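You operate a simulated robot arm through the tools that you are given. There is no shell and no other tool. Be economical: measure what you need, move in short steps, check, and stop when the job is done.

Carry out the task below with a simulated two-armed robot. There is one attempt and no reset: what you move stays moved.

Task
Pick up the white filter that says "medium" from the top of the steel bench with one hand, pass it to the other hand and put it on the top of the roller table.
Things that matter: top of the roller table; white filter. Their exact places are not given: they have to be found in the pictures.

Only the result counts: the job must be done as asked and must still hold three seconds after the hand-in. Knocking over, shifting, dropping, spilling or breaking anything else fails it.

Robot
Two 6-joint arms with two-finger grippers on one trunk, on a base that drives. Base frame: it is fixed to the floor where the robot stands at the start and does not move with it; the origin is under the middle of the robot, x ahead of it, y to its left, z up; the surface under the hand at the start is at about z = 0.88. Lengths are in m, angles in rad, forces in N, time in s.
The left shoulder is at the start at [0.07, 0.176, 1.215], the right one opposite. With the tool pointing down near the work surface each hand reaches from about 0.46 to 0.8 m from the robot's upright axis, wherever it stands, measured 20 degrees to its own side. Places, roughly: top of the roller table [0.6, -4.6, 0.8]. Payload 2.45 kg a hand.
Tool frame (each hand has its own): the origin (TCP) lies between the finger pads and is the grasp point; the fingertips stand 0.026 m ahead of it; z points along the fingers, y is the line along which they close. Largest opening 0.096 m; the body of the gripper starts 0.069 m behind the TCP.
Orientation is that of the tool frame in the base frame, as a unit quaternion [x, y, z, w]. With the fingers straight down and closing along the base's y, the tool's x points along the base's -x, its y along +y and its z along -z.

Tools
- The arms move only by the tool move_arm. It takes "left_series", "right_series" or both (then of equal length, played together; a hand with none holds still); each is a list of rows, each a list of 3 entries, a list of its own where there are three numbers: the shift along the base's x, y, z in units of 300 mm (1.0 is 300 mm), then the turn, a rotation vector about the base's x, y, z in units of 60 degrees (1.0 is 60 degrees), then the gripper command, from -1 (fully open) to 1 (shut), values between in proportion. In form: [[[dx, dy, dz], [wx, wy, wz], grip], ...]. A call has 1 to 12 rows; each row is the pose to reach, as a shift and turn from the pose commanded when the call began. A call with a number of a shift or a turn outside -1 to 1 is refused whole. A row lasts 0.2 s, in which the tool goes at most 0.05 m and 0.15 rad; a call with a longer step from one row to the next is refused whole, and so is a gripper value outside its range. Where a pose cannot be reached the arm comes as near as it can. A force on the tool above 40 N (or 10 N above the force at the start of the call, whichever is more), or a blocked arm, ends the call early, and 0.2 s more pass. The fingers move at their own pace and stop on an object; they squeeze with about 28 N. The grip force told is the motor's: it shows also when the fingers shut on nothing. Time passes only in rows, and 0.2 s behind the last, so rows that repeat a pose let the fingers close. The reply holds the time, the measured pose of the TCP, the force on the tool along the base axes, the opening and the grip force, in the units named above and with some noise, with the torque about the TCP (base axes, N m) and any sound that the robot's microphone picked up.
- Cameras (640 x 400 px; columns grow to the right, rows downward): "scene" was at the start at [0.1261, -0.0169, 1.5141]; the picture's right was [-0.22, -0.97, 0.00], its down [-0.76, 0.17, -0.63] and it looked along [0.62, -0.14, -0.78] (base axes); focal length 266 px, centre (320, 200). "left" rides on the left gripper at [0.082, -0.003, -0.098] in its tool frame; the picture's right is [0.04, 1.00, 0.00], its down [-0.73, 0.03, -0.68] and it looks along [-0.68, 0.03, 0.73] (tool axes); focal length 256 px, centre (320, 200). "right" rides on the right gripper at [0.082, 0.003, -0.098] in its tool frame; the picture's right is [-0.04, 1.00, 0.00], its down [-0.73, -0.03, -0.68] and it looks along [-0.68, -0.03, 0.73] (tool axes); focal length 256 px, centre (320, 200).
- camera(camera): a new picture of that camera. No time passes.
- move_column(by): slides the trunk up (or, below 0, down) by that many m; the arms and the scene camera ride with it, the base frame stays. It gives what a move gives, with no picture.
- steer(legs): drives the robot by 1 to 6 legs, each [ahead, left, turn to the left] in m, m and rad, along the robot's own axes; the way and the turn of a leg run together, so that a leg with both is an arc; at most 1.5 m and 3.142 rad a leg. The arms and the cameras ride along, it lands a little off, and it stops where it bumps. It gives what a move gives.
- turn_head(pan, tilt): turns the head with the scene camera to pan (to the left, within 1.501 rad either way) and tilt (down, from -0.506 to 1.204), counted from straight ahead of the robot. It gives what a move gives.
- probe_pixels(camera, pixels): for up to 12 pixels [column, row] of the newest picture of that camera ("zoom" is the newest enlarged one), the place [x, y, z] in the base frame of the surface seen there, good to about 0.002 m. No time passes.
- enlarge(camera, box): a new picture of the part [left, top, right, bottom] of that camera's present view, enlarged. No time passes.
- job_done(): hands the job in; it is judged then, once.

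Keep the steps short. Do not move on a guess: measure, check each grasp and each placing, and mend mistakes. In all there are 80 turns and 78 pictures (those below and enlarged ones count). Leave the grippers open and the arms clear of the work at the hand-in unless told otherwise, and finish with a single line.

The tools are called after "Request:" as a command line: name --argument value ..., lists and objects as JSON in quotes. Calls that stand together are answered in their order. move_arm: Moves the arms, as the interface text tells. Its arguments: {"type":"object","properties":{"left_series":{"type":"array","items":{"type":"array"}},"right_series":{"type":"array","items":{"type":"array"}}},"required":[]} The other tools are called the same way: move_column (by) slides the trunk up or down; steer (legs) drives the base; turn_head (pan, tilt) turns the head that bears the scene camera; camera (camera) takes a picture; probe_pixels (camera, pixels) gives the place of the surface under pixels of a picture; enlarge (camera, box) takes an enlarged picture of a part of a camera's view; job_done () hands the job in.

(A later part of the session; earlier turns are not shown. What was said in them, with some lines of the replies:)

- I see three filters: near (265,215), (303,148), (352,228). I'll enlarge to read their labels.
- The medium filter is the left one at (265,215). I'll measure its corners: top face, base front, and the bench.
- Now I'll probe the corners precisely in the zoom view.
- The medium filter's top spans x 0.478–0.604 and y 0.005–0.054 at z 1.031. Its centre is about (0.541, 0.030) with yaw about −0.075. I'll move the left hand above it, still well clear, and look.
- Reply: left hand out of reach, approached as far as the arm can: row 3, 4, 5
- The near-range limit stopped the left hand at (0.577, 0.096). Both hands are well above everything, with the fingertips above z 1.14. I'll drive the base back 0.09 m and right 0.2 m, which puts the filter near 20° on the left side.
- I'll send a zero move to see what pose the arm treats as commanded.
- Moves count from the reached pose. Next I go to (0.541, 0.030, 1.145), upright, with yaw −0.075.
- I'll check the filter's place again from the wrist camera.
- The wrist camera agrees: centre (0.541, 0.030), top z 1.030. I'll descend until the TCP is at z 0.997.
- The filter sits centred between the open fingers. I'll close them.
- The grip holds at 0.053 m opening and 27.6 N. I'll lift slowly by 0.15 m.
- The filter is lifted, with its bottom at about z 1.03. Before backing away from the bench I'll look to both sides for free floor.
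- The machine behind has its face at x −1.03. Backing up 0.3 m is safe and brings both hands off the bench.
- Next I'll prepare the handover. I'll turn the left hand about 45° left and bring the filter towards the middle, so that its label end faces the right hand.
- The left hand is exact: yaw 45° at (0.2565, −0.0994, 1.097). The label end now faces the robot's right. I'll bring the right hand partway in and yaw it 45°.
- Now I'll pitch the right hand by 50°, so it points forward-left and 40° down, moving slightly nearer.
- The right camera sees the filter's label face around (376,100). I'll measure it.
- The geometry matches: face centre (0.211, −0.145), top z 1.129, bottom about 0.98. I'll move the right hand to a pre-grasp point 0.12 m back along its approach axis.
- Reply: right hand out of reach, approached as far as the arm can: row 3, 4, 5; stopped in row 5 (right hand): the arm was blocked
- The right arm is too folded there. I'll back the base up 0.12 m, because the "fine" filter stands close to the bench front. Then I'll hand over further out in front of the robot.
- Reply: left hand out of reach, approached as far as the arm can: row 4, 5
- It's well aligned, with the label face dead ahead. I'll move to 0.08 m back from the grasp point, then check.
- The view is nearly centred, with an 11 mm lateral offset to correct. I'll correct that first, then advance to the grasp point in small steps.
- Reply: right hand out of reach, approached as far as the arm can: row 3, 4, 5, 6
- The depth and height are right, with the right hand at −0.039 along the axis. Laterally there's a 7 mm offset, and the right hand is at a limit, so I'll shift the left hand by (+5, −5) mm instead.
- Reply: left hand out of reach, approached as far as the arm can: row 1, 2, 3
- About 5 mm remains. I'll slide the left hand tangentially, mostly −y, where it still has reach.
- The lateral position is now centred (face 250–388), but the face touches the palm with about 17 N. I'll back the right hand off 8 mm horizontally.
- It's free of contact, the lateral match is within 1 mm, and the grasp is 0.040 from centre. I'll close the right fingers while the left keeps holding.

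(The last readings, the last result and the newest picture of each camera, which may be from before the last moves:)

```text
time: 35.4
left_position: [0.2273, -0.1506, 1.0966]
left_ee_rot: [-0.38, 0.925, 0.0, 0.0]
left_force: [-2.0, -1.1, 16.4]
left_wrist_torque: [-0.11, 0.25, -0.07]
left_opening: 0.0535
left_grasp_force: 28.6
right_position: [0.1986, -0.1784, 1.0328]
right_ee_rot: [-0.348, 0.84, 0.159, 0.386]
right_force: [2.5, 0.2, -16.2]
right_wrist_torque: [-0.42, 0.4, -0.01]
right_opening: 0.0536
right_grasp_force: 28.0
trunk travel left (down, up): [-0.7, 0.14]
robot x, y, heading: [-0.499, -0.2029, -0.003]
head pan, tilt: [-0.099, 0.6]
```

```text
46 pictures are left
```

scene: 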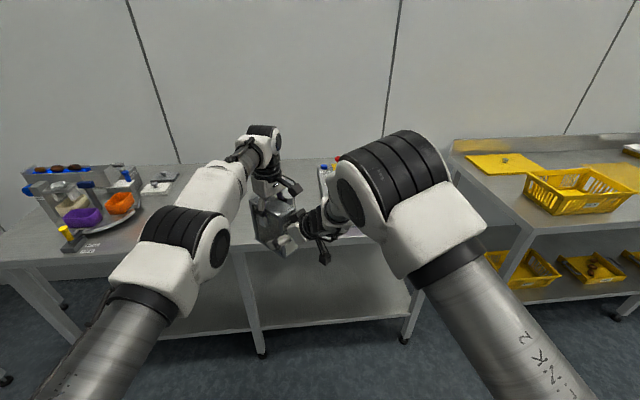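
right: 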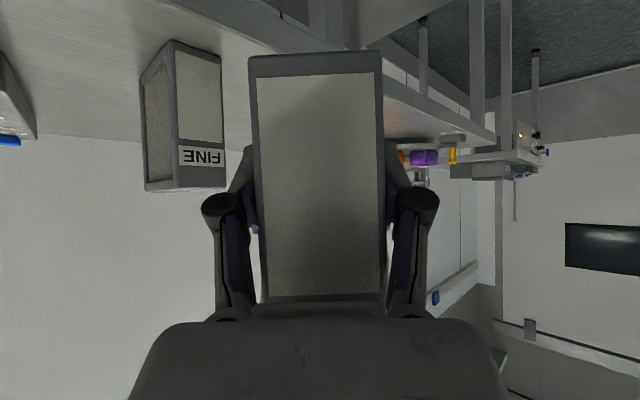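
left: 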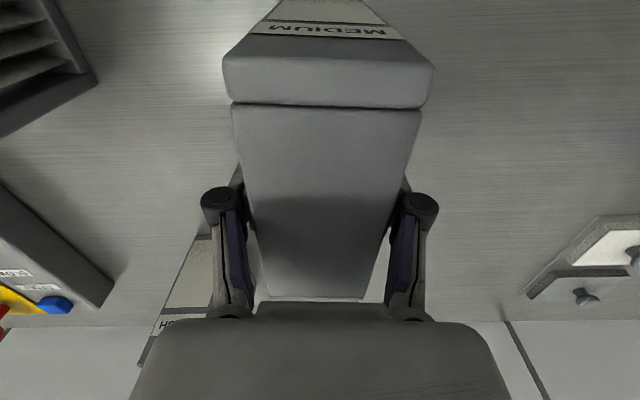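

The right hand grips at 0.0536 m and 28 N. I'll open the left fingers in place and check that the filter stays.

Request:
move_arm --left_series '[[[0, 0, 0], [0, 0, 0], 0.4], [[0, 0, 0], [0, 0, 0], -0.2], [[0, 0, 0], [0, 0, 0], -1], [[0, 0, 0], [0, 0, 0], -1]]' --right_series '[[[0, 0, 0], [0, 0, 0], 1], [[0, 0, 0], [0, 0, 0], 1], [[0, 0, 0], [0, 0, 0], 1], [[0, 0, 0], [0, 0, 0], 1]]'

Request:
camera --camera "left"

Request:
camera --camera "right"

```text
time: 36.4
left_position: [0.2259, -0.1501, 1.0944]
left_ee_rot: [-0.381, 0.925, -0.001, 0.0]
left_force: [-0.3, -0.4, 0.0]
left_wrist_torque: [-0.01, 0.06, -0.03]
left_opening: 0.0962
left_grasp_force: 0.0
right_position: [0.2001, -0.1792, 1.0358]
right_ee_rot: [-0.349, 0.838, 0.159, 0.387]
right_force: [-0.6, -0.3, -2.2]
right_wrist_torque: [0.0, 0.07, 0.0]
right_opening: 0.0537
right_grasp_force: 27.9
trunk travel left (down, up): [-0.7, 0.14]
robot x, y, heading: [-0.4969, -0.1972, -0.005]
head pan, tilt: [-0.099, 0.6]
```

```text
45 pictures are left
```

left: 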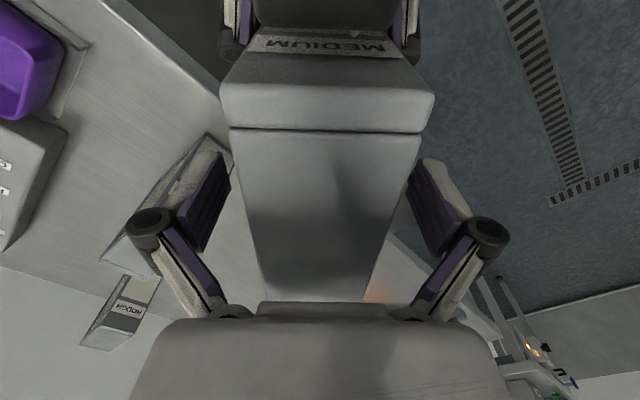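

```text
44 pictures are left
```

right: 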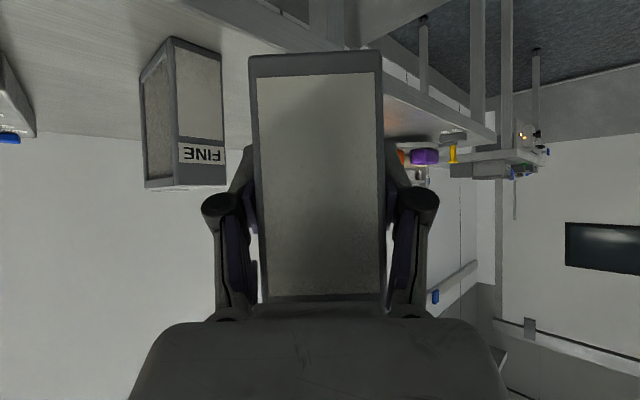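

The right hand holds the filter alone, at 2.2 N. I'll raise the left hand straight up in small steps.

Request:
move_arm --left_series '[[[0, 0, 0.07], [0, 0, 0], -1], [[0, 0, 0.14], [0, 0, 0], -1], [[0, 0, 0.2], [0, 0, 0], -1], [[0, 0, 0.2], [0, 0, 0], -1]]'

Request:
camera --camera "left"

```text
time: 37.4
left_position: [0.2155, -0.1433, 1.1537]
left_ee_rot: [-0.38, 0.925, 0.0, -0.001]
left_force: [-0.1, -0.2, -0.1]
left_wrist_torque: [0.0, 0.03, 0.04]
left_opening: 0.0959
left_grasp_force: 0.0
left hand out of reach, approached as far as the arm can: row 1, 2, 3, 4
right_position: [0.2, -0.1789, 1.0358]
right_ee_rot: [-0.349, 0.838, 0.159, 0.387]
right_force: [-0.6, 0.1, -2.4]
right_wrist_torque: [-0.06, 0.08, -0.02]
right_opening: 0.0537
right_grasp_force: 27.4
trunk travel left (down, up): [-0.7, 0.14]
robot x, y, heading: [-0.5006, -0.1966, 0.003]
head pan, tilt: [-0.099, 0.6]
```

```text
43 pictures are left
```

left: 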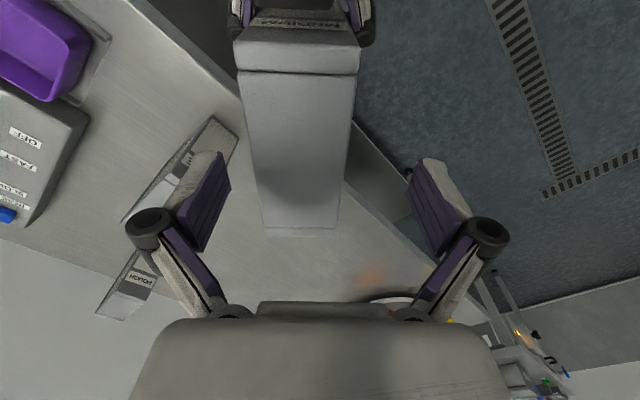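

The left fingertips are about level with the filter top. I'll continue up another 0.05 m, then move left away.

Request:
move_arm --left_series '[[[-0.02, -0.0, 0.07], [0, 0, 0], -1], [[-0.05, 0.0, 0.15], [0, 0, 0], -1], [[-0.05, 0.0, 0.2], [0, 0, 0], -1], [[-0.05, 0.1, 0.2], [0, 0, 0], -1], [[-0.05, 0.25, 0.2], [0, 0, 0], -1], [[-0.05, 0.4, 0.2], [0, 0, 0], -1], [[-0.1, 0.55, 0.2], [0, 0, 0], -1], [[-0.1, 0.7, 0.2], [0, 0, 0], -1], [[-0.1, 0.85, 0.2], [0, 0, 0], -1], [[-0.1, 0.85, 0.2], [0, 0, 0], -1]]'

Request:
camera --camera "scene"

```text
time: 39.6
left_position: [0.1891, 0.1116, 1.2785]
left_ee_rot: [-0.38, 0.925, 0.009, -0.028]
left_force: [0.9, 0.0, -0.3]
left_wrist_torque: [-0.02, 0.03, -0.02]
left_opening: 0.096
left_grasp_force: 0.1
left hand out of reach, approached as far as the arm can: row 4, 5, 6, 7, 8, 9, 10
right_position: [0.2009, -0.1791, 1.0352]
right_ee_rot: [-0.349, 0.838, 0.159, 0.388]
right_force: [-0.1, 0.2, -1.8]
right_wrist_torque: [-0.08, 0.05, 0.0]
right_opening: 0.0535
right_grasp_force: 28.3
trunk travel left (down, up): [-0.7, 0.14]
robot x, y, heading: [-0.5014, -0.1988, -0.004]
head pan, tilt: [-0.099, 0.6]
```

```text
42 pictures are left
```

scene: 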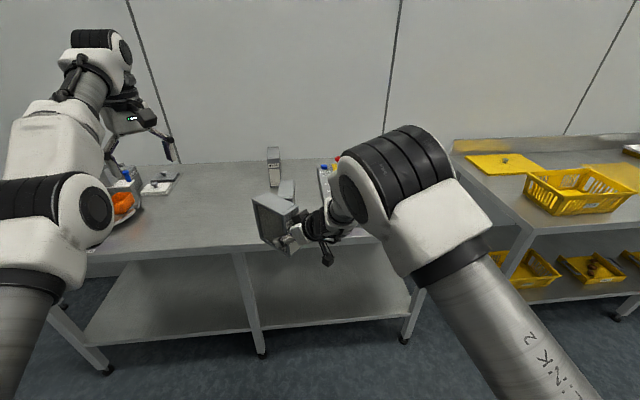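

The handover worked: the right hand alone holds the filter. I'll tuck the left hand in slightly, probe the bench edges, and look right along the route.

Request:
probe_pixels --camera "scene" --pixels '[[200, 255], [380, 245], [100, 268], [500, 215], [550, 240], [600, 226], [260, 345], [405, 335], [565, 200]]'

Request:
move_arm --left_series '[[[-0.1, 0.0, 0], [0, 0, -0.14], -1], [[-0.2, 0.0, 0], [0, 0, -0.28], -1], [[-0.3, 0.0, 0], [0, 0, -0.42], -1], [[-0.4, 0, 0], [0, 0, -0.56], -1], [[-0.5, 0, 0], [0, 0, -0.7], -1], [[-0.5, 0, 0], [0, 0, -0.7], -1]]'

Request:
turn_head --pan -1.3 --tilt 0.4

Request:
camera --camera "scene"

```text
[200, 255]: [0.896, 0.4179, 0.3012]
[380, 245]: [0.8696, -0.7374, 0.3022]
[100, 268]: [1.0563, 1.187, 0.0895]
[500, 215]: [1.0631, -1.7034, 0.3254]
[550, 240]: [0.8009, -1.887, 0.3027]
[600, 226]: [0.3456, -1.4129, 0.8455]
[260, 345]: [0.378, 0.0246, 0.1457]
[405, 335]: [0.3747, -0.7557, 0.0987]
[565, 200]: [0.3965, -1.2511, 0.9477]
```

```text
time: 41.0
left_position: [0.0518, 0.1127, 1.2729]
left_ee_rot: [-0.023, 0.999, 0.016, -0.027]
left_force: [1.3, -0.3, 0.7]
left_wrist_torque: [0.0, 0.15, 0.03]
left_opening: 0.0958
left_grasp_force: 0.0
left hand out of reach, approached as far as the arm can: row 1, 2, 3
right_position: [0.2079, -0.1784, 1.0307]
right_ee_rot: [-0.348, 0.84, 0.159, 0.385]
right_force: [1.6, 0.6, -2.8]
right_wrist_torque: [-0.05, 0.07, 0.0]
right_opening: 0.0532
right_grasp_force: 28.1
trunk travel left (down, up): [-0.7, 0.14]
robot x, y, heading: [-0.4962, -0.1985, -0.005]
head pan, tilt: [-0.099, 0.6]
```

```text
time: 42.4
left_position: [0.0414, 0.1109, 1.2794]
left_ee_rot: [-0.024, 0.999, 0.018, -0.023]
left_force: [0.1, -0.6, 0.3]
left_wrist_torque: [0.0, -0.02, 0.02]
left_opening: 0.0962
left_grasp_force: 0.1
right_position: [0.2005, -0.1792, 1.0368]
right_ee_rot: [-0.348, 0.838, 0.158, 0.389]
right_force: [0.1, 0.1, -2.4]
right_wrist_torque: [-0.07, 0.02, -0.01]
right_opening: 0.0532
right_grasp_force: 28.2
trunk travel left (down, up): [-0.7, 0.14]
robot x, y, heading: [-0.4978, -0.2003, -0.003]
head pan, tilt: [-1.3, 0.4]
```

```text
41 pictures are left
```

scene: 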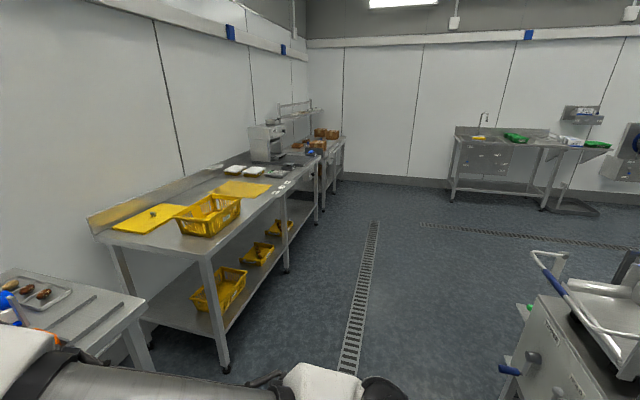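

I'll zoom in on the far table, which should be the roller table near (0.6, −4.6).

Request:
enlarge --camera "scene" --box '[230, 90, 370, 220]'

Request:
probe_pixels --camera "zoom" --pixels '[[500, 230], [470, 260], [430, 290], [540, 215], [380, 330], [500, 320], [150, 560], [380, 560]]'

```text
3.08 times, centred on (300, 155) of scene
```

zoom: 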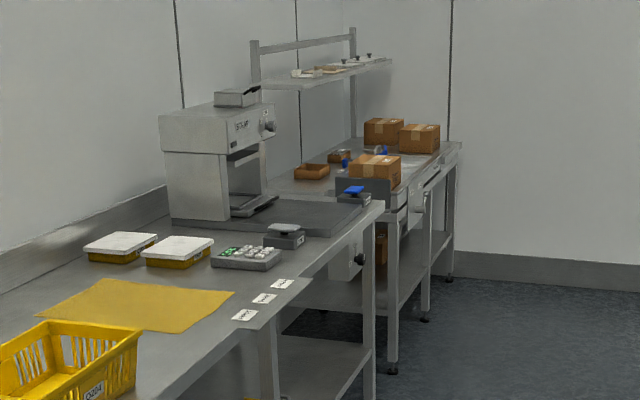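

```text
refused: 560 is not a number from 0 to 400
```

The far table carries boxes and ends at the far wall. I'll back up 0.08 m for margin, then strafe right 1.5 m along the aisle, keeping the heading, and look again.

Request:
steer --legs '[[-0.08, 0, 0], [0, -1.4, 0]]'

Request:
camera --camera "scene"

```text
time: 50.1
left_position: [-0.0392, -1.2958, 1.278]
left_ee_rot: [-0.029, 0.999, 0.018, -0.023]
left_force: [0.1, 0.2, 0.5]
left_wrist_torque: [-0.01, 0.02, -0.02]
left_opening: 0.0961
left_grasp_force: 0.1
right_position: [0.1234, -1.5848, 1.0366]
right_ee_rot: [-0.352, 0.837, 0.16, 0.388]
right_force: [0.1, 0.0, -2.2]
right_wrist_torque: [-0.02, 0.06, -0.02]
right_opening: 0.0537
right_grasp_force: 28.2
trunk travel left (down, up): [-0.7, 0.14]
robot x, y, heading: [-0.5755, -1.611, 0.01]
head pan, tilt: [-1.3, 0.4]
```

```text
39 pictures are left
```

scene: 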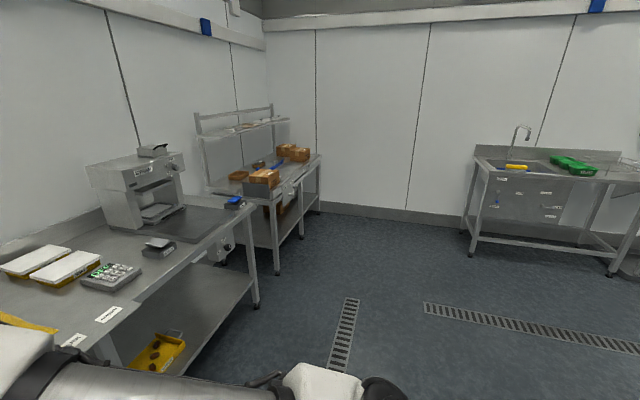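

The aisle ahead is clear. I'll strafe another 1.4 m and look at the far table.

Request:
steer --legs '[[0, -1.4, 0]]'

Request:
turn_head --pan -1.0 --tilt 0.5

Request:
camera --camera "scene"

```text
time: 57.1
left_position: [-0.0366, -2.7084, 1.2779]
left_ee_rot: [-0.021, 0.999, 0.018, -0.023]
left_force: [0.7, 0.6, 0.0]
left_wrist_torque: [0.0, -0.03, -0.04]
left_opening: 0.0961
left_grasp_force: 0.0
right_position: [0.1225, -3.0007, 1.0358]
right_ee_rot: [-0.346, 0.839, 0.158, 0.389]
right_force: [-1.4, 0.0, -1.9]
right_wrist_torque: [-0.04, 0.03, -0.02]
right_opening: 0.0534
right_grasp_force: 28.4
trunk travel left (down, up): [-0.7, 0.14]
robot x, y, heading: [-0.5791, -3.0129, -0.009]
head pan, tilt: [-1.3, 0.4]
```

```text
time: 57.9
left_position: [-0.0347, -2.7089, 1.2784]
left_ee_rot: [-0.021, 0.999, 0.018, -0.023]
left_force: [-0.3, 0.6, 0.0]
left_wrist_torque: [0.01, -0.01, 0.02]
left_opening: 0.096
left_grasp_force: 0.1
right_position: [0.1225, -3.0022, 1.0359]
right_ee_rot: [-0.345, 0.839, 0.158, 0.389]
right_force: [0.5, -0.1, -1.8]
right_wrist_torque: [-0.03, 0.03, -0.02]
right_opening: 0.0536
right_grasp_force: 27.9
trunk travel left (down, up): [-0.7, 0.14]
robot x, y, heading: [-0.5776, -3.0162, -0.01]
head pan, tilt: [-1.0, 0.499]
```

```text
38 pictures are left
```

scene: 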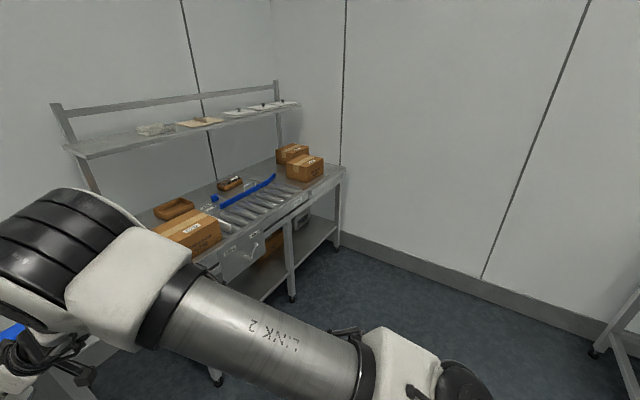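

The roller table is visible. I'll zoom in on its top.

Request:
enlarge --camera "scene" --box '[140, 130, 360, 270]'

Request:
probe_pixels --camera "zoom" --pixels '[[470, 150], [420, 175], [380, 195], [330, 230], [250, 190], [215, 180], [500, 165], [300, 265], [560, 120], [370, 120], [400, 200], [450, 180]]'

```text
2.86 times, centred on (250, 200) of scene
```

zoom: 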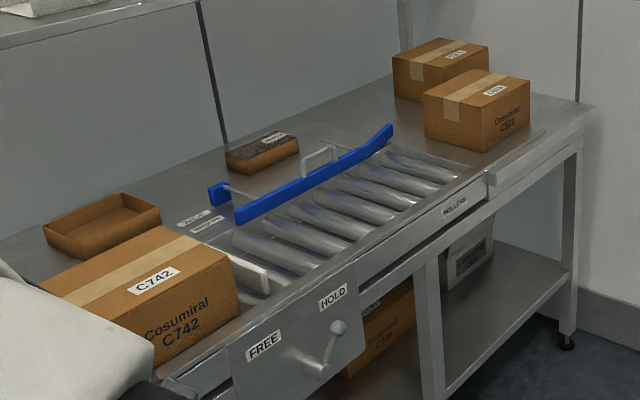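

```text
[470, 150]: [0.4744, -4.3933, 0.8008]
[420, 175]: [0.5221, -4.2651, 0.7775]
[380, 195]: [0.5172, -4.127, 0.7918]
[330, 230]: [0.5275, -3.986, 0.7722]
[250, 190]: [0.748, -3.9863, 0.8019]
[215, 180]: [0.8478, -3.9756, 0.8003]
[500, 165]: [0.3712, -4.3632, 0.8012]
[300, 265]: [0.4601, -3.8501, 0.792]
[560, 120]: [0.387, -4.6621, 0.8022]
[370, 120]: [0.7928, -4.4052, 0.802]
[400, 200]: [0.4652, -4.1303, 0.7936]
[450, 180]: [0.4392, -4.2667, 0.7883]
```

The steel top is at z 0.80, with a flat area near (0.47, −4.40) between the rollers and the box. I'll strafe 0.9 m more, turn right 0.6 rad in the open aisle, and look closer.

Request:
steer --legs '[[0, -1.0, 0], [0, 0, -0.6]]'

Request:
turn_head --pan 0.1 --tilt 0.6

Request:
camera --camera "scene"

```text
time: 64.7
left_position: [0.0381, -4.0701, 1.2777]
left_ee_rot: [0.273, 0.961, 0.024, -0.017]
left_force: [-0.2, -0.3, 0.2]
left_wrist_torque: [-0.02, -0.03, -0.04]
left_opening: 0.096
left_grasp_force: 0.0
right_position: [0.0055, -4.3988, 1.0368]
right_ee_rot: [-0.083, 0.904, 0.036, 0.418]
right_force: [-0.2, -0.3, -2.0]
right_wrist_torque: [-0.04, 0.05, -0.01]
right_opening: 0.0535
right_grasp_force: 27.9
trunk travel left (down, up): [-0.7, 0.14]
robot x, y, heading: [-0.5848, -4.0209, -0.605]
head pan, tilt: [-1.0, 0.499]
```

```text
time: 66.1
left_position: [0.0386, -4.0696, 1.2784]
left_ee_rot: [0.272, 0.962, 0.024, -0.016]
left_force: [0.3, -0.1, 0.5]
left_wrist_torque: [-0.03, -0.03, -0.01]
left_opening: 0.0959
left_grasp_force: 0.1
right_position: [0.0052, -4.4006, 1.037]
right_ee_rot: [-0.082, 0.904, 0.036, 0.418]
right_force: [-0.1, 0.3, -2.2]
right_wrist_torque: [0.02, 0.06, 0.0]
right_opening: 0.0533
right_grasp_force: 28.0
trunk travel left (down, up): [-0.7, 0.14]
robot x, y, heading: [-0.5799, -4.0197, -0.609]
head pan, tilt: [0.099, 0.6]
```

```text
36 pictures are left
```

scene: 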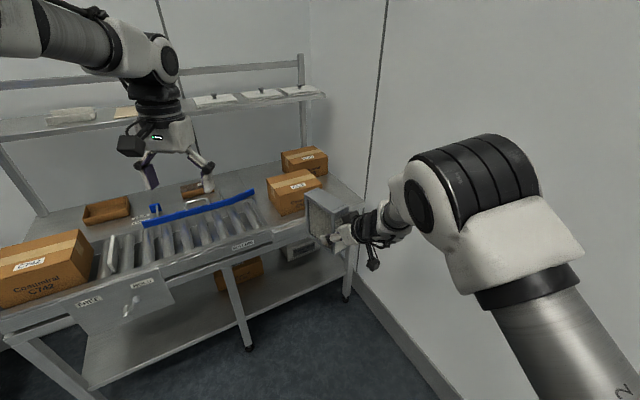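

I'll probe the elbow-to-wall clearance, the box and the free surface.

Request:
probe_pixels --camera "scene" --pixels '[[520, 170], [450, 200], [560, 250], [300, 210], [275, 215], [320, 180], [258, 200], [270, 225], [310, 95], [180, 115], [130, 305], [285, 235]]'

Request:
enlarge --camera "scene" --box '[200, 140, 380, 260]'

```text
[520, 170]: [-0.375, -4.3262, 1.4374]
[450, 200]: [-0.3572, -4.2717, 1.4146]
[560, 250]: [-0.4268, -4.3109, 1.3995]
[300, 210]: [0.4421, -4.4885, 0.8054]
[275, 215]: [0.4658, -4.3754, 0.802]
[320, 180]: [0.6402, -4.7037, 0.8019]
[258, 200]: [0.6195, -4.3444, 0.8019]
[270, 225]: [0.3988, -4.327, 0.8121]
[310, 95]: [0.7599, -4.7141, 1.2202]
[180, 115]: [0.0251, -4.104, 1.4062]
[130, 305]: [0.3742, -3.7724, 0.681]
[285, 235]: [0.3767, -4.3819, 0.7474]
```

```text
3.33 times, centred on (290, 200) of scene
```

zoom: 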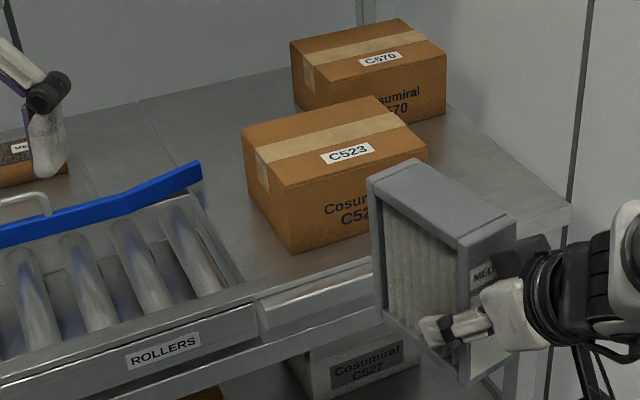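

Request:
probe_pixels --camera "zoom" --pixels '[[292, 250], [253, 200], [292, 185], [243, 130], [242, 280], [205, 200], [300, 282], [360, 262], [262, 312], [270, 260], [540, 190], [460, 150]]'

```text
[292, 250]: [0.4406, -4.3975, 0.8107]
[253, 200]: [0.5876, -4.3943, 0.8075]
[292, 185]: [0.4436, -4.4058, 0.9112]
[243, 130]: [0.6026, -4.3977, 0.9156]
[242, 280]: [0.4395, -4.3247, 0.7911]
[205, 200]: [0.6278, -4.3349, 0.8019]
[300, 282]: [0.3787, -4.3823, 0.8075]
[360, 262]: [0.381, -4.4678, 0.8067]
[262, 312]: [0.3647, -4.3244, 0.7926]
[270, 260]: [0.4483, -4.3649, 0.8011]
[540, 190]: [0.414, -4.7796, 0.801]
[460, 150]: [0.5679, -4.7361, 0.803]
```

The free flat area on the right end, beyond box C523 and around (0.50, −4.7, 0.80), fits best. The strip beside the rollers is only 0.07 m wide. I'll turn to about −0.70 and go halfway, with the filter's underside at about 0.98, above the box tops at 0.916. Then I'll look again.

Request:
steer --legs '[[0, 0, -0.091], [0.27, 0.06, 0]]'

Request:
turn_head --pan 0.1 --tilt 0.7

Request:
camera --camera "scene"

Request:
camera --camera "left"

```text
time: 68.5
left_position: [0.2754, -4.253, 1.2779]
left_ee_rot: [0.318, 0.948, 0.024, -0.016]
left_force: [-0.7, -0.5, -0.2]
left_wrist_torque: [0.01, -0.02, 0.04]
left_opening: 0.0962
left_grasp_force: 0.1
right_position: [0.2112, -4.5806, 1.0381]
right_ee_rot: [-0.041, 0.907, 0.017, 0.42]
right_force: [0.4, -0.5, -1.4]
right_wrist_torque: [0.02, 0.1, -0.01]
right_opening: 0.0533
right_grasp_force: 28.2
trunk travel left (down, up): [-0.7, 0.14]
robot x, y, heading: [-0.336, -4.145, -0.697]
head pan, tilt: [0.099, 0.6]
```

```text
time: 69.2
left_position: [0.2772, -4.2532, 1.2795]
left_ee_rot: [0.318, 0.948, 0.025, -0.017]
left_force: [0.3, 0.5, 1.0]
left_wrist_torque: [0.03, -0.01, 0.0]
left_opening: 0.0961
left_grasp_force: 0.0
right_position: [0.2114, -4.5807, 1.0376]
right_ee_rot: [-0.041, 0.907, 0.018, 0.419]
right_force: [-1.0, 0.2, -1.5]
right_wrist_torque: [0.0, 0.04, 0.0]
right_opening: 0.0533
right_grasp_force: 27.8
trunk travel left (down, up): [-0.7, 0.14]
robot x, y, heading: [-0.338, -4.1464, -0.699]
head pan, tilt: [0.099, 0.7]
```

```text
34 pictures are left
```

scene: 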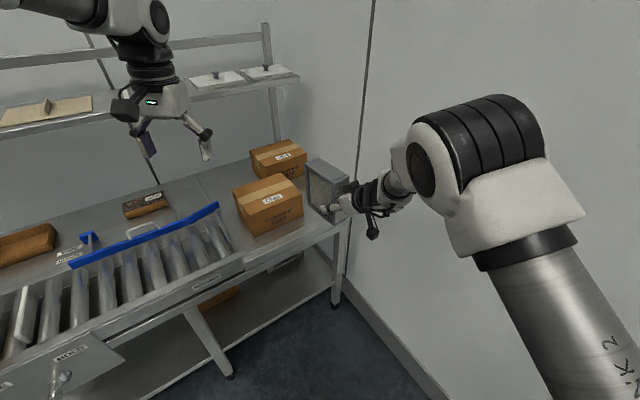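

```text
33 pictures are left
```

left: 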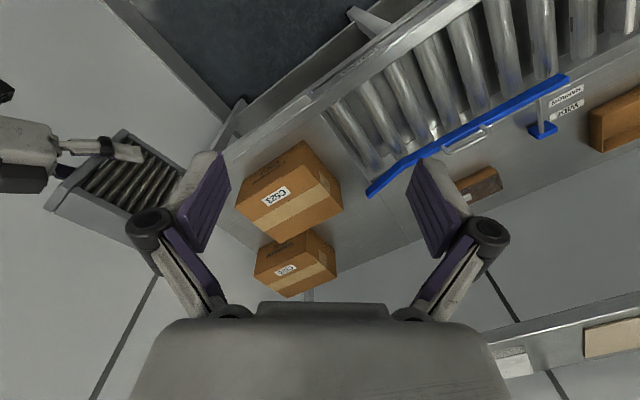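

The left camera gives a good overhead view. I'll probe the free area right of the boxes and the boxes' edges.

Request:
probe_pixels --camera "left" --pixels '[[300, 145], [238, 198], [270, 243], [343, 200], [260, 262], [240, 130], [225, 160], [235, 240], [245, 235], [236, 110], [210, 140], [245, 160]]'

Request:
enlarge --camera "left" --box '[150, 90, 350, 300]'

```text
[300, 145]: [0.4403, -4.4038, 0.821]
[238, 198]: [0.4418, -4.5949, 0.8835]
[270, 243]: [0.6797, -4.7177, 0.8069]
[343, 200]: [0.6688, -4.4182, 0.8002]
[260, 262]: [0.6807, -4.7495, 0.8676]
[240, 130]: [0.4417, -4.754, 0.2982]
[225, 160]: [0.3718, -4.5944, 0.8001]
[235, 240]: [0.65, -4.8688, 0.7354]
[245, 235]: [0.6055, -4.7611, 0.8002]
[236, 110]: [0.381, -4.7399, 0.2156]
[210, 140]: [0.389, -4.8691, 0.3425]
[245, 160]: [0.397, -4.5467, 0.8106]
```

```text
1.90 times, centred on (250, 195) of left
```

zoom: 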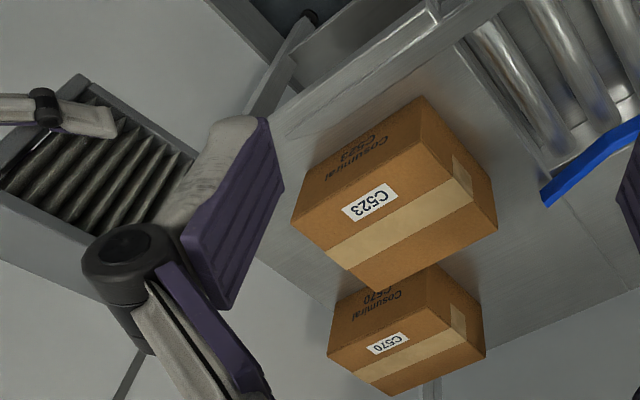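

The free area right of C523 spans y −4.60 to about −4.79, so my target is centre (0.50, −4.705). I'll check the elbow's outer side and the table's right end before going further.

Request:
probe_pixels --camera "scene" --pixels '[[540, 140], [575, 215], [480, 105], [350, 230], [343, 226], [335, 240], [420, 150], [400, 190], [290, 90], [470, 200], [320, 222], [372, 235]]'

```text
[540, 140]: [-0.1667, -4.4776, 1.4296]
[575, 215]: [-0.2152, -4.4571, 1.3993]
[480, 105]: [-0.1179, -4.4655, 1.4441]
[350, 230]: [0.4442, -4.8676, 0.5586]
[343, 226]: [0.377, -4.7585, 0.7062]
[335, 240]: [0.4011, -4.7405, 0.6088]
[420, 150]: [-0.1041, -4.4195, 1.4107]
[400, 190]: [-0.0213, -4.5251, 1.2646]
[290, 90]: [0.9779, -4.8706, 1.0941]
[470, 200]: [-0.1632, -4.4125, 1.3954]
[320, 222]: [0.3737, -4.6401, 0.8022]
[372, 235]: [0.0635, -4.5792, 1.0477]
```

The elbow's outer side is at y −4.48 and the wall at −4.87, so there is room. I'll drive the rest.

Request:
steer --legs '[[0.273, 0.062, 0]]'

Request:
camera --camera "left"

Request:
camera --camera "right"

Request:
camera --camera "scene"

```text
time: 71.1
left_position: [0.5245, -4.3801, 1.2801]
left_ee_rot: [0.317, 0.948, 0.024, -0.016]
left_force: [0.0, -0.1, 0.2]
left_wrist_torque: [0.01, 0.01, -0.02]
left_opening: 0.0961
left_grasp_force: 0.0
right_position: [0.4599, -4.7062, 1.0381]
right_ee_rot: [-0.041, 0.906, 0.017, 0.42]
right_force: [0.1, -0.1, -2.7]
right_wrist_torque: [0.0, 0.1, -0.01]
right_opening: 0.0536
right_grasp_force: 28.1
trunk travel left (down, up): [-0.7, 0.14]
robot x, y, heading: [-0.0884, -4.2768, -0.694]
head pan, tilt: [0.099, 0.7]
```

```text
31 pictures are left
```

left: 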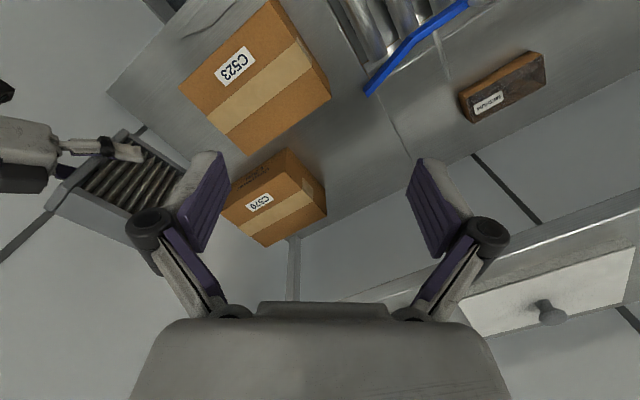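

```text
30 pictures are left
```

right: 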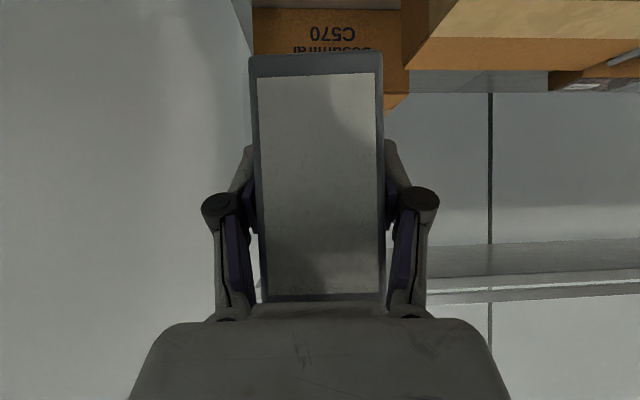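

```text
29 pictures are left
```

scene: 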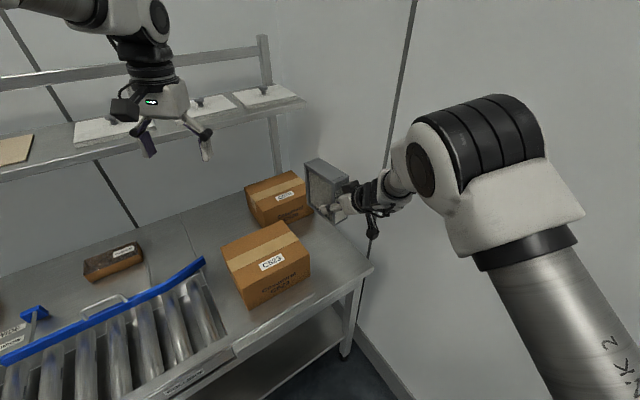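

Before lowering I'll probe the left fingers against the shelf edge, the filter corners, and the table's right edge.

Request:
probe_pixels --camera "scene" --pixels '[[207, 155], [148, 148], [190, 100], [220, 125], [310, 180], [335, 185], [315, 165], [340, 178], [365, 270], [320, 290], [335, 235], [305, 285]]'

Request:
probe_pixels --camera "left" --pixels '[[50, 190], [130, 130], [165, 140], [80, 222], [212, 165], [430, 175], [165, 110], [150, 110], [110, 95], [160, 125], [225, 190], [400, 300]]'

```text
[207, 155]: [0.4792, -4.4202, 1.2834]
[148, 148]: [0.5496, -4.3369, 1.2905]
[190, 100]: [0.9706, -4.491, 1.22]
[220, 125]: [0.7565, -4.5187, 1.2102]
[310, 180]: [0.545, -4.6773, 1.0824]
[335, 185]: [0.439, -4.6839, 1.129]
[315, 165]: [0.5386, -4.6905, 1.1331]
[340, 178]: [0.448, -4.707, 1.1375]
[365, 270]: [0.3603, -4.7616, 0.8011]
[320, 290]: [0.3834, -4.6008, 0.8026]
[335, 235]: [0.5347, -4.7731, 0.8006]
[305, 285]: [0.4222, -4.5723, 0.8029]
```

```text
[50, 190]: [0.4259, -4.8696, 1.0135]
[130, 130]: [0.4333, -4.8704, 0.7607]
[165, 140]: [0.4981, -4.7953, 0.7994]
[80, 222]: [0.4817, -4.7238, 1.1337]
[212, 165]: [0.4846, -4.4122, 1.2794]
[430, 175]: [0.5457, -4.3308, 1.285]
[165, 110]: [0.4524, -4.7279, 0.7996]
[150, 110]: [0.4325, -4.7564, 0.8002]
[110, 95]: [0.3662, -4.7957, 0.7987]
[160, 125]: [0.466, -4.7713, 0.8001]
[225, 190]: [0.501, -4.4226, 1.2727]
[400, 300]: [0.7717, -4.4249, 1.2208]
```

Everything is clear: the shelf edge is at x 0.757 and the left hand is inside 0.55. The table is flat to y −4.80, and the filter is centred at about (0.50, −4.70) with its bottom near 0.983. I'll lower the trunk 0.165 m, leaving the last part for the arm.

Request:
move_column --by -0.165

Request:
camera --camera "left"

Request:
camera --camera "scene"

```text
time: 73.0
left_position: [0.5253, -4.3809, 1.1137]
left_ee_rot: [0.317, 0.948, 0.024, -0.015]
left_force: [0.1, -0.2, -1.3]
left_wrist_torque: [-0.01, 0.0, 0.03]
left_opening: 0.096
left_grasp_force: 0.1
right_position: [0.4608, -4.7067, 0.873]
right_ee_rot: [-0.042, 0.906, 0.017, 0.42]
right_force: [-0.2, -0.3, -3.1]
right_wrist_torque: [-0.02, 0.1, 0.04]
right_opening: 0.0536
right_grasp_force: 28.1
trunk travel left (down, up): [-0.535, 0.305]
robot x, y, heading: [-0.0896, -4.2733, -0.694]
head pan, tilt: [0.099, 0.7]
```

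```text
28 pictures are left
```

left: 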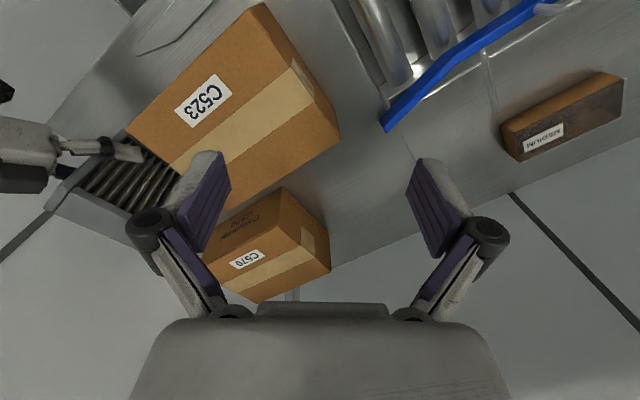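

```text
27 pictures are left
```

scene: 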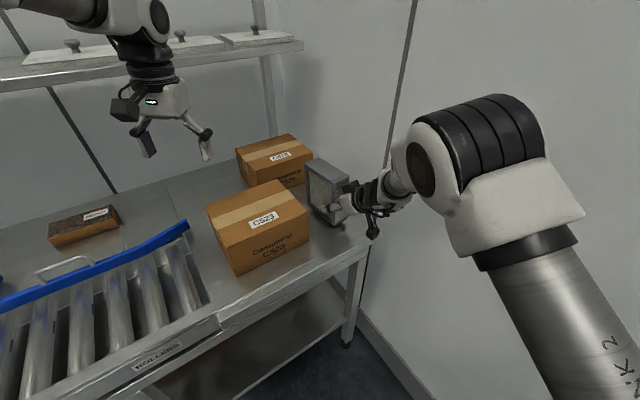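

Request:
enlarge --camera "scene" --box '[270, 140, 420, 260]'

Request:
probe_pixels --camera "scene" --pixels '[[309, 165], [345, 178], [325, 170], [318, 215], [311, 209], [331, 222], [372, 234], [340, 225], [305, 215]]'

```text
3.33 times, centred on (345, 200) of scene
```

zoom: 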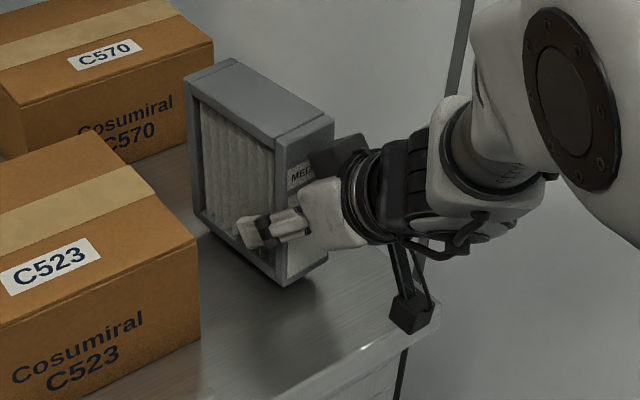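

```text
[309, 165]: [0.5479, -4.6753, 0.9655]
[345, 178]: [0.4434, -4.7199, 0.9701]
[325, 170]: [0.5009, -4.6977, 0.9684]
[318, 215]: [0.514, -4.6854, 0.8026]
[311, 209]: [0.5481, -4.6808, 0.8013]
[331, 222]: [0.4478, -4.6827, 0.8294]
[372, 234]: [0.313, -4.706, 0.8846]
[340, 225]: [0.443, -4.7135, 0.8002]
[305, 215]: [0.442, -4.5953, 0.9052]
```

The filter top is at 0.968, so the gap is about 17 mm. I'll lower with the right arm in small steps; the force limit stops it at contact.

Request:
move_arm --right_series '[[[0, 0, -0.02], [0, 0, 0], 1], [[0, 0, -0.035], [0, 0, 0], 1], [[0, 0, -0.045], [0, 0, 0], 1], [[0, 0, -0.05], [0, 0, 0], 1], [[0, 0, -0.05], [0, 0, 0], 1]]'

```text
time: 74.2
left_position: [0.5241, -4.3811, 1.1132]
left_ee_rot: [0.317, 0.948, 0.025, -0.015]
left_force: [0.5, -0.1, -0.8]
left_wrist_torque: [0.0, -0.01, -0.02]
left_opening: 0.0961
left_grasp_force: 0.0
right_position: [0.4613, -4.706, 0.8573]
right_ee_rot: [-0.041, 0.906, 0.018, 0.42]
right_force: [0.2, -1.0, 2.9]
right_wrist_torque: [0.06, -0.4, -0.17]
right_opening: 0.0534
right_grasp_force: 28.5
trunk travel left (down, up): [-0.535, 0.305]
robot x, y, heading: [-0.0904, -4.2764, -0.693]
head pan, tilt: [0.099, 0.7]
```

First contact: the force went from −2.5 to +2.9 N. I'll press 2 mm more to seat it flat.

Request:
move_arm --right_series '[[[0, 0, -0.004], [0, 0, 0], 1], [[0, 0, -0.007], [0, 0, 0], 1], [[0, 0, -0.007], [0, 0, 0], 1]]'

Request:
enlarge --camera "scene" --box '[270, 140, 420, 260]'

```text
time: 75.0
left_position: [0.524, -4.3783, 1.1136]
left_ee_rot: [0.316, 0.948, 0.025, -0.016]
left_force: [0.4, -0.1, -0.5]
left_wrist_torque: [-0.02, 0.02, -0.02]
left_opening: 0.096
left_grasp_force: 0.0
right_position: [0.4599, -4.7056, 0.8565]
right_ee_rot: [-0.042, 0.906, 0.017, 0.421]
right_force: [1.4, -1.8, 6.5]
right_wrist_torque: [0.19, -0.93, -0.22]
right_opening: 0.0537
right_grasp_force: 27.4
trunk travel left (down, up): [-0.535, 0.305]
robot x, y, heading: [-0.09, -4.2753, -0.695]
head pan, tilt: [0.099, 0.7]
```

```text
3.33 times, centred on (345, 200) of scene
```

zoom: 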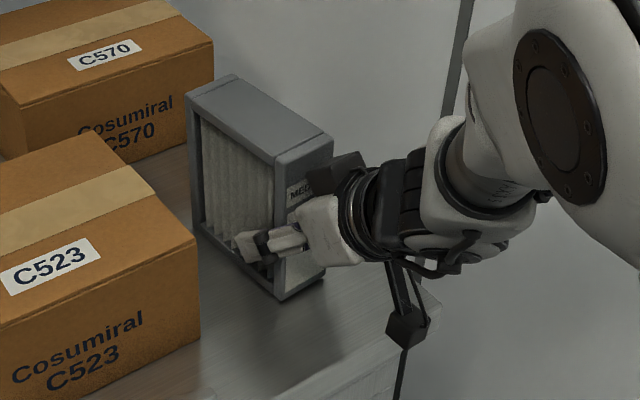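

The filter sits on the table. I'll open the right fingers gradually.

Request:
move_arm --right_series '[[[0, 0, 0], [0, 0, 0], 0.0], [[0, 0, 0], [0, 0, 0], -0.2], [[0, 0, 0], [0, 0, 0], -0.4], [[0, 0, 0], [0, 0, 0], -0.7], [[0, 0, 0], [0, 0, 0], -0.7]]'

Request:
camera --camera "right"

Request:
enlarge --camera "scene" --box '[270, 140, 420, 260]'

```text
time: 76.2
left_position: [0.525, -4.3802, 1.1145]
left_ee_rot: [0.316, 0.948, 0.025, -0.016]
left_force: [-0.3, 0.4, 0.0]
left_wrist_torque: [0.0, -0.02, 0.0]
left_opening: 0.0959
left_grasp_force: 0.1
right_position: [0.4607, -4.7063, 0.8555]
right_ee_rot: [-0.042, 0.907, 0.017, 0.419]
right_force: [-0.6, -0.1, 0.6]
right_wrist_torque: [0.03, -0.01, -0.01]
right_opening: 0.0816
right_grasp_force: 0.0
trunk travel left (down, up): [-0.535, 0.305]
robot x, y, heading: [-0.0887, -4.2766, -0.693]
head pan, tilt: [0.099, 0.7]
```

```text
24 pictures are left
```

right: 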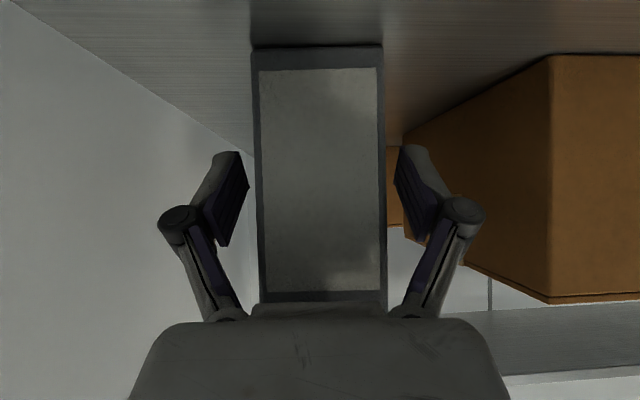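

```text
3.33 times, centred on (345, 200) of scene
```

zoom: 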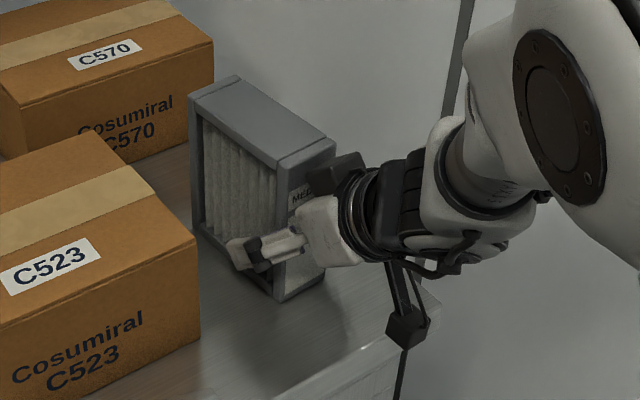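

The filter stands on its own with the fingers clear on both sides. I'll open fully and withdraw straight back by driving the base along the hand's axis, so the arm stays still.

Request:
move_arm --right_series '[[[0, 0, 0], [0, 0, 0], -1], [[0, 0, 0], [0, 0, 0], -1]]'

Request:
steer --legs '[[-0.07, -0.07, 0]]'

Request:
camera --camera "right"

```text
time: 76.8
left_position: [0.5236, -4.3812, 1.1143]
left_ee_rot: [0.317, 0.948, 0.025, -0.016]
left_force: [0.0, 0.7, -0.2]
left_wrist_torque: [-0.01, 0.0, -0.04]
left_opening: 0.096
left_grasp_force: 0.2
right_position: [0.4613, -4.7066, 0.8561]
right_ee_rot: [-0.041, 0.907, 0.017, 0.42]
right_force: [-0.4, -0.4, 0.7]
right_wrist_torque: [-0.01, 0.02, -0.02]
right_opening: 0.0962
right_grasp_force: 0.1
trunk travel left (down, up): [-0.535, 0.305]
robot x, y, heading: [-0.0916, -4.2746, -0.69]
head pan, tilt: [0.099, 0.7]
```

```text
time: 77.9
left_position: [0.4271, -4.3896, 1.1143]
left_ee_rot: [0.317, 0.948, 0.025, -0.016]
left_force: [-0.4, 0.3, 0.5]
left_wrist_torque: [-0.01, 0.01, 0.0]
left_opening: 0.0962
left_grasp_force: 0.0
right_position: [0.3627, -4.7152, 0.8561]
right_ee_rot: [-0.042, 0.906, 0.017, 0.42]
right_force: [0.2, 0.4, -0.2]
right_wrist_torque: [-0.04, 0.0, 0.0]
right_opening: 0.0961
right_grasp_force: 0.1
trunk travel left (down, up): [-0.535, 0.305]
robot x, y, heading: [-0.1827, -4.2837, -0.692]
head pan, tilt: [0.099, 0.7]
```

```text
22 pictures are left
```

right: 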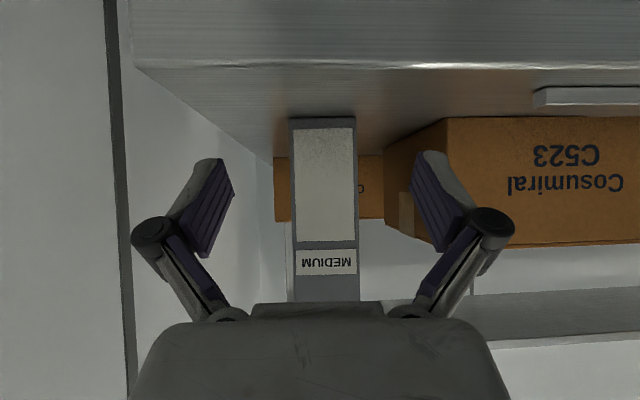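

It's clear. I'll back away further and take a last look.

Request:
steer --legs '[[-0.23, -0.19, 0]]'

Request:
camera --camera "scene"

Request:
enlarge --camera "scene" --box '[200, 120, 380, 240]'

```text
time: 80.0
left_position: [0.1241, -4.3828, 1.1133]
left_ee_rot: [0.317, 0.948, 0.024, -0.016]
left_force: [-1.1, -0.4, 0.0]
left_wrist_torque: [-0.01, -0.06, 0.03]
left_opening: 0.0962
left_grasp_force: 0.0
right_position: [0.0601, -4.7084, 0.8558]
right_ee_rot: [-0.042, 0.906, 0.018, 0.42]
right_force: [0.3, 0.2, 1.2]
right_wrist_torque: [-0.01, -0.02, 0.01]
right_opening: 0.0962
right_grasp_force: 0.1
trunk travel left (down, up): [-0.535, 0.305]
robot x, y, heading: [-0.4938, -4.2749, -0.697]
head pan, tilt: [0.099, 0.7]
```

```text
21 pictures are left
```

scene: 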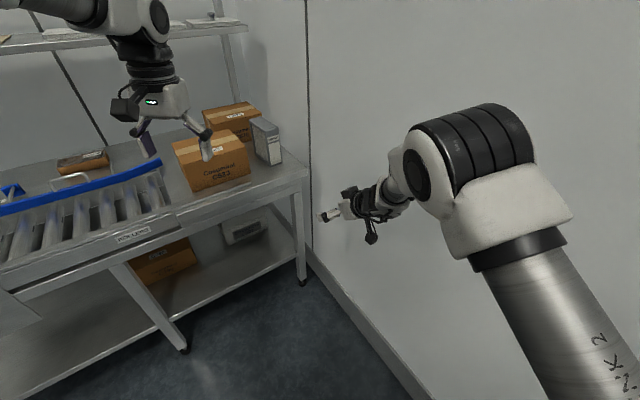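

```text
3.33 times, centred on (290, 180) of scene
```

zoom: 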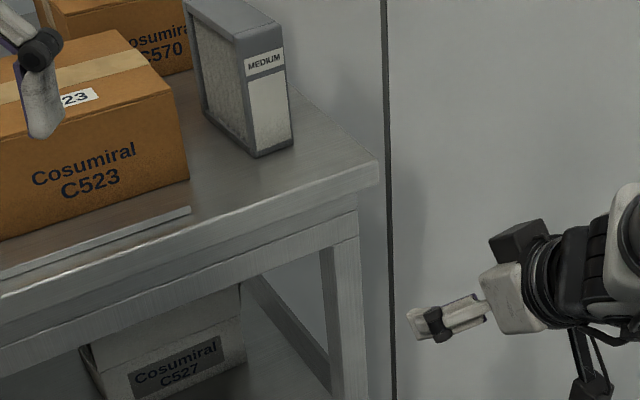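

The "medium" filter stands upright and free on the roller table. The boxes are untouched, and the grippers are open and clear. Handing in.

Request:
job_done

```text
The job is handed in.
```

The "medium" filter was picked up with the left hand, passed to the right hand, and now stands upright on the right end of the roller table top, with both grippers open and clear.
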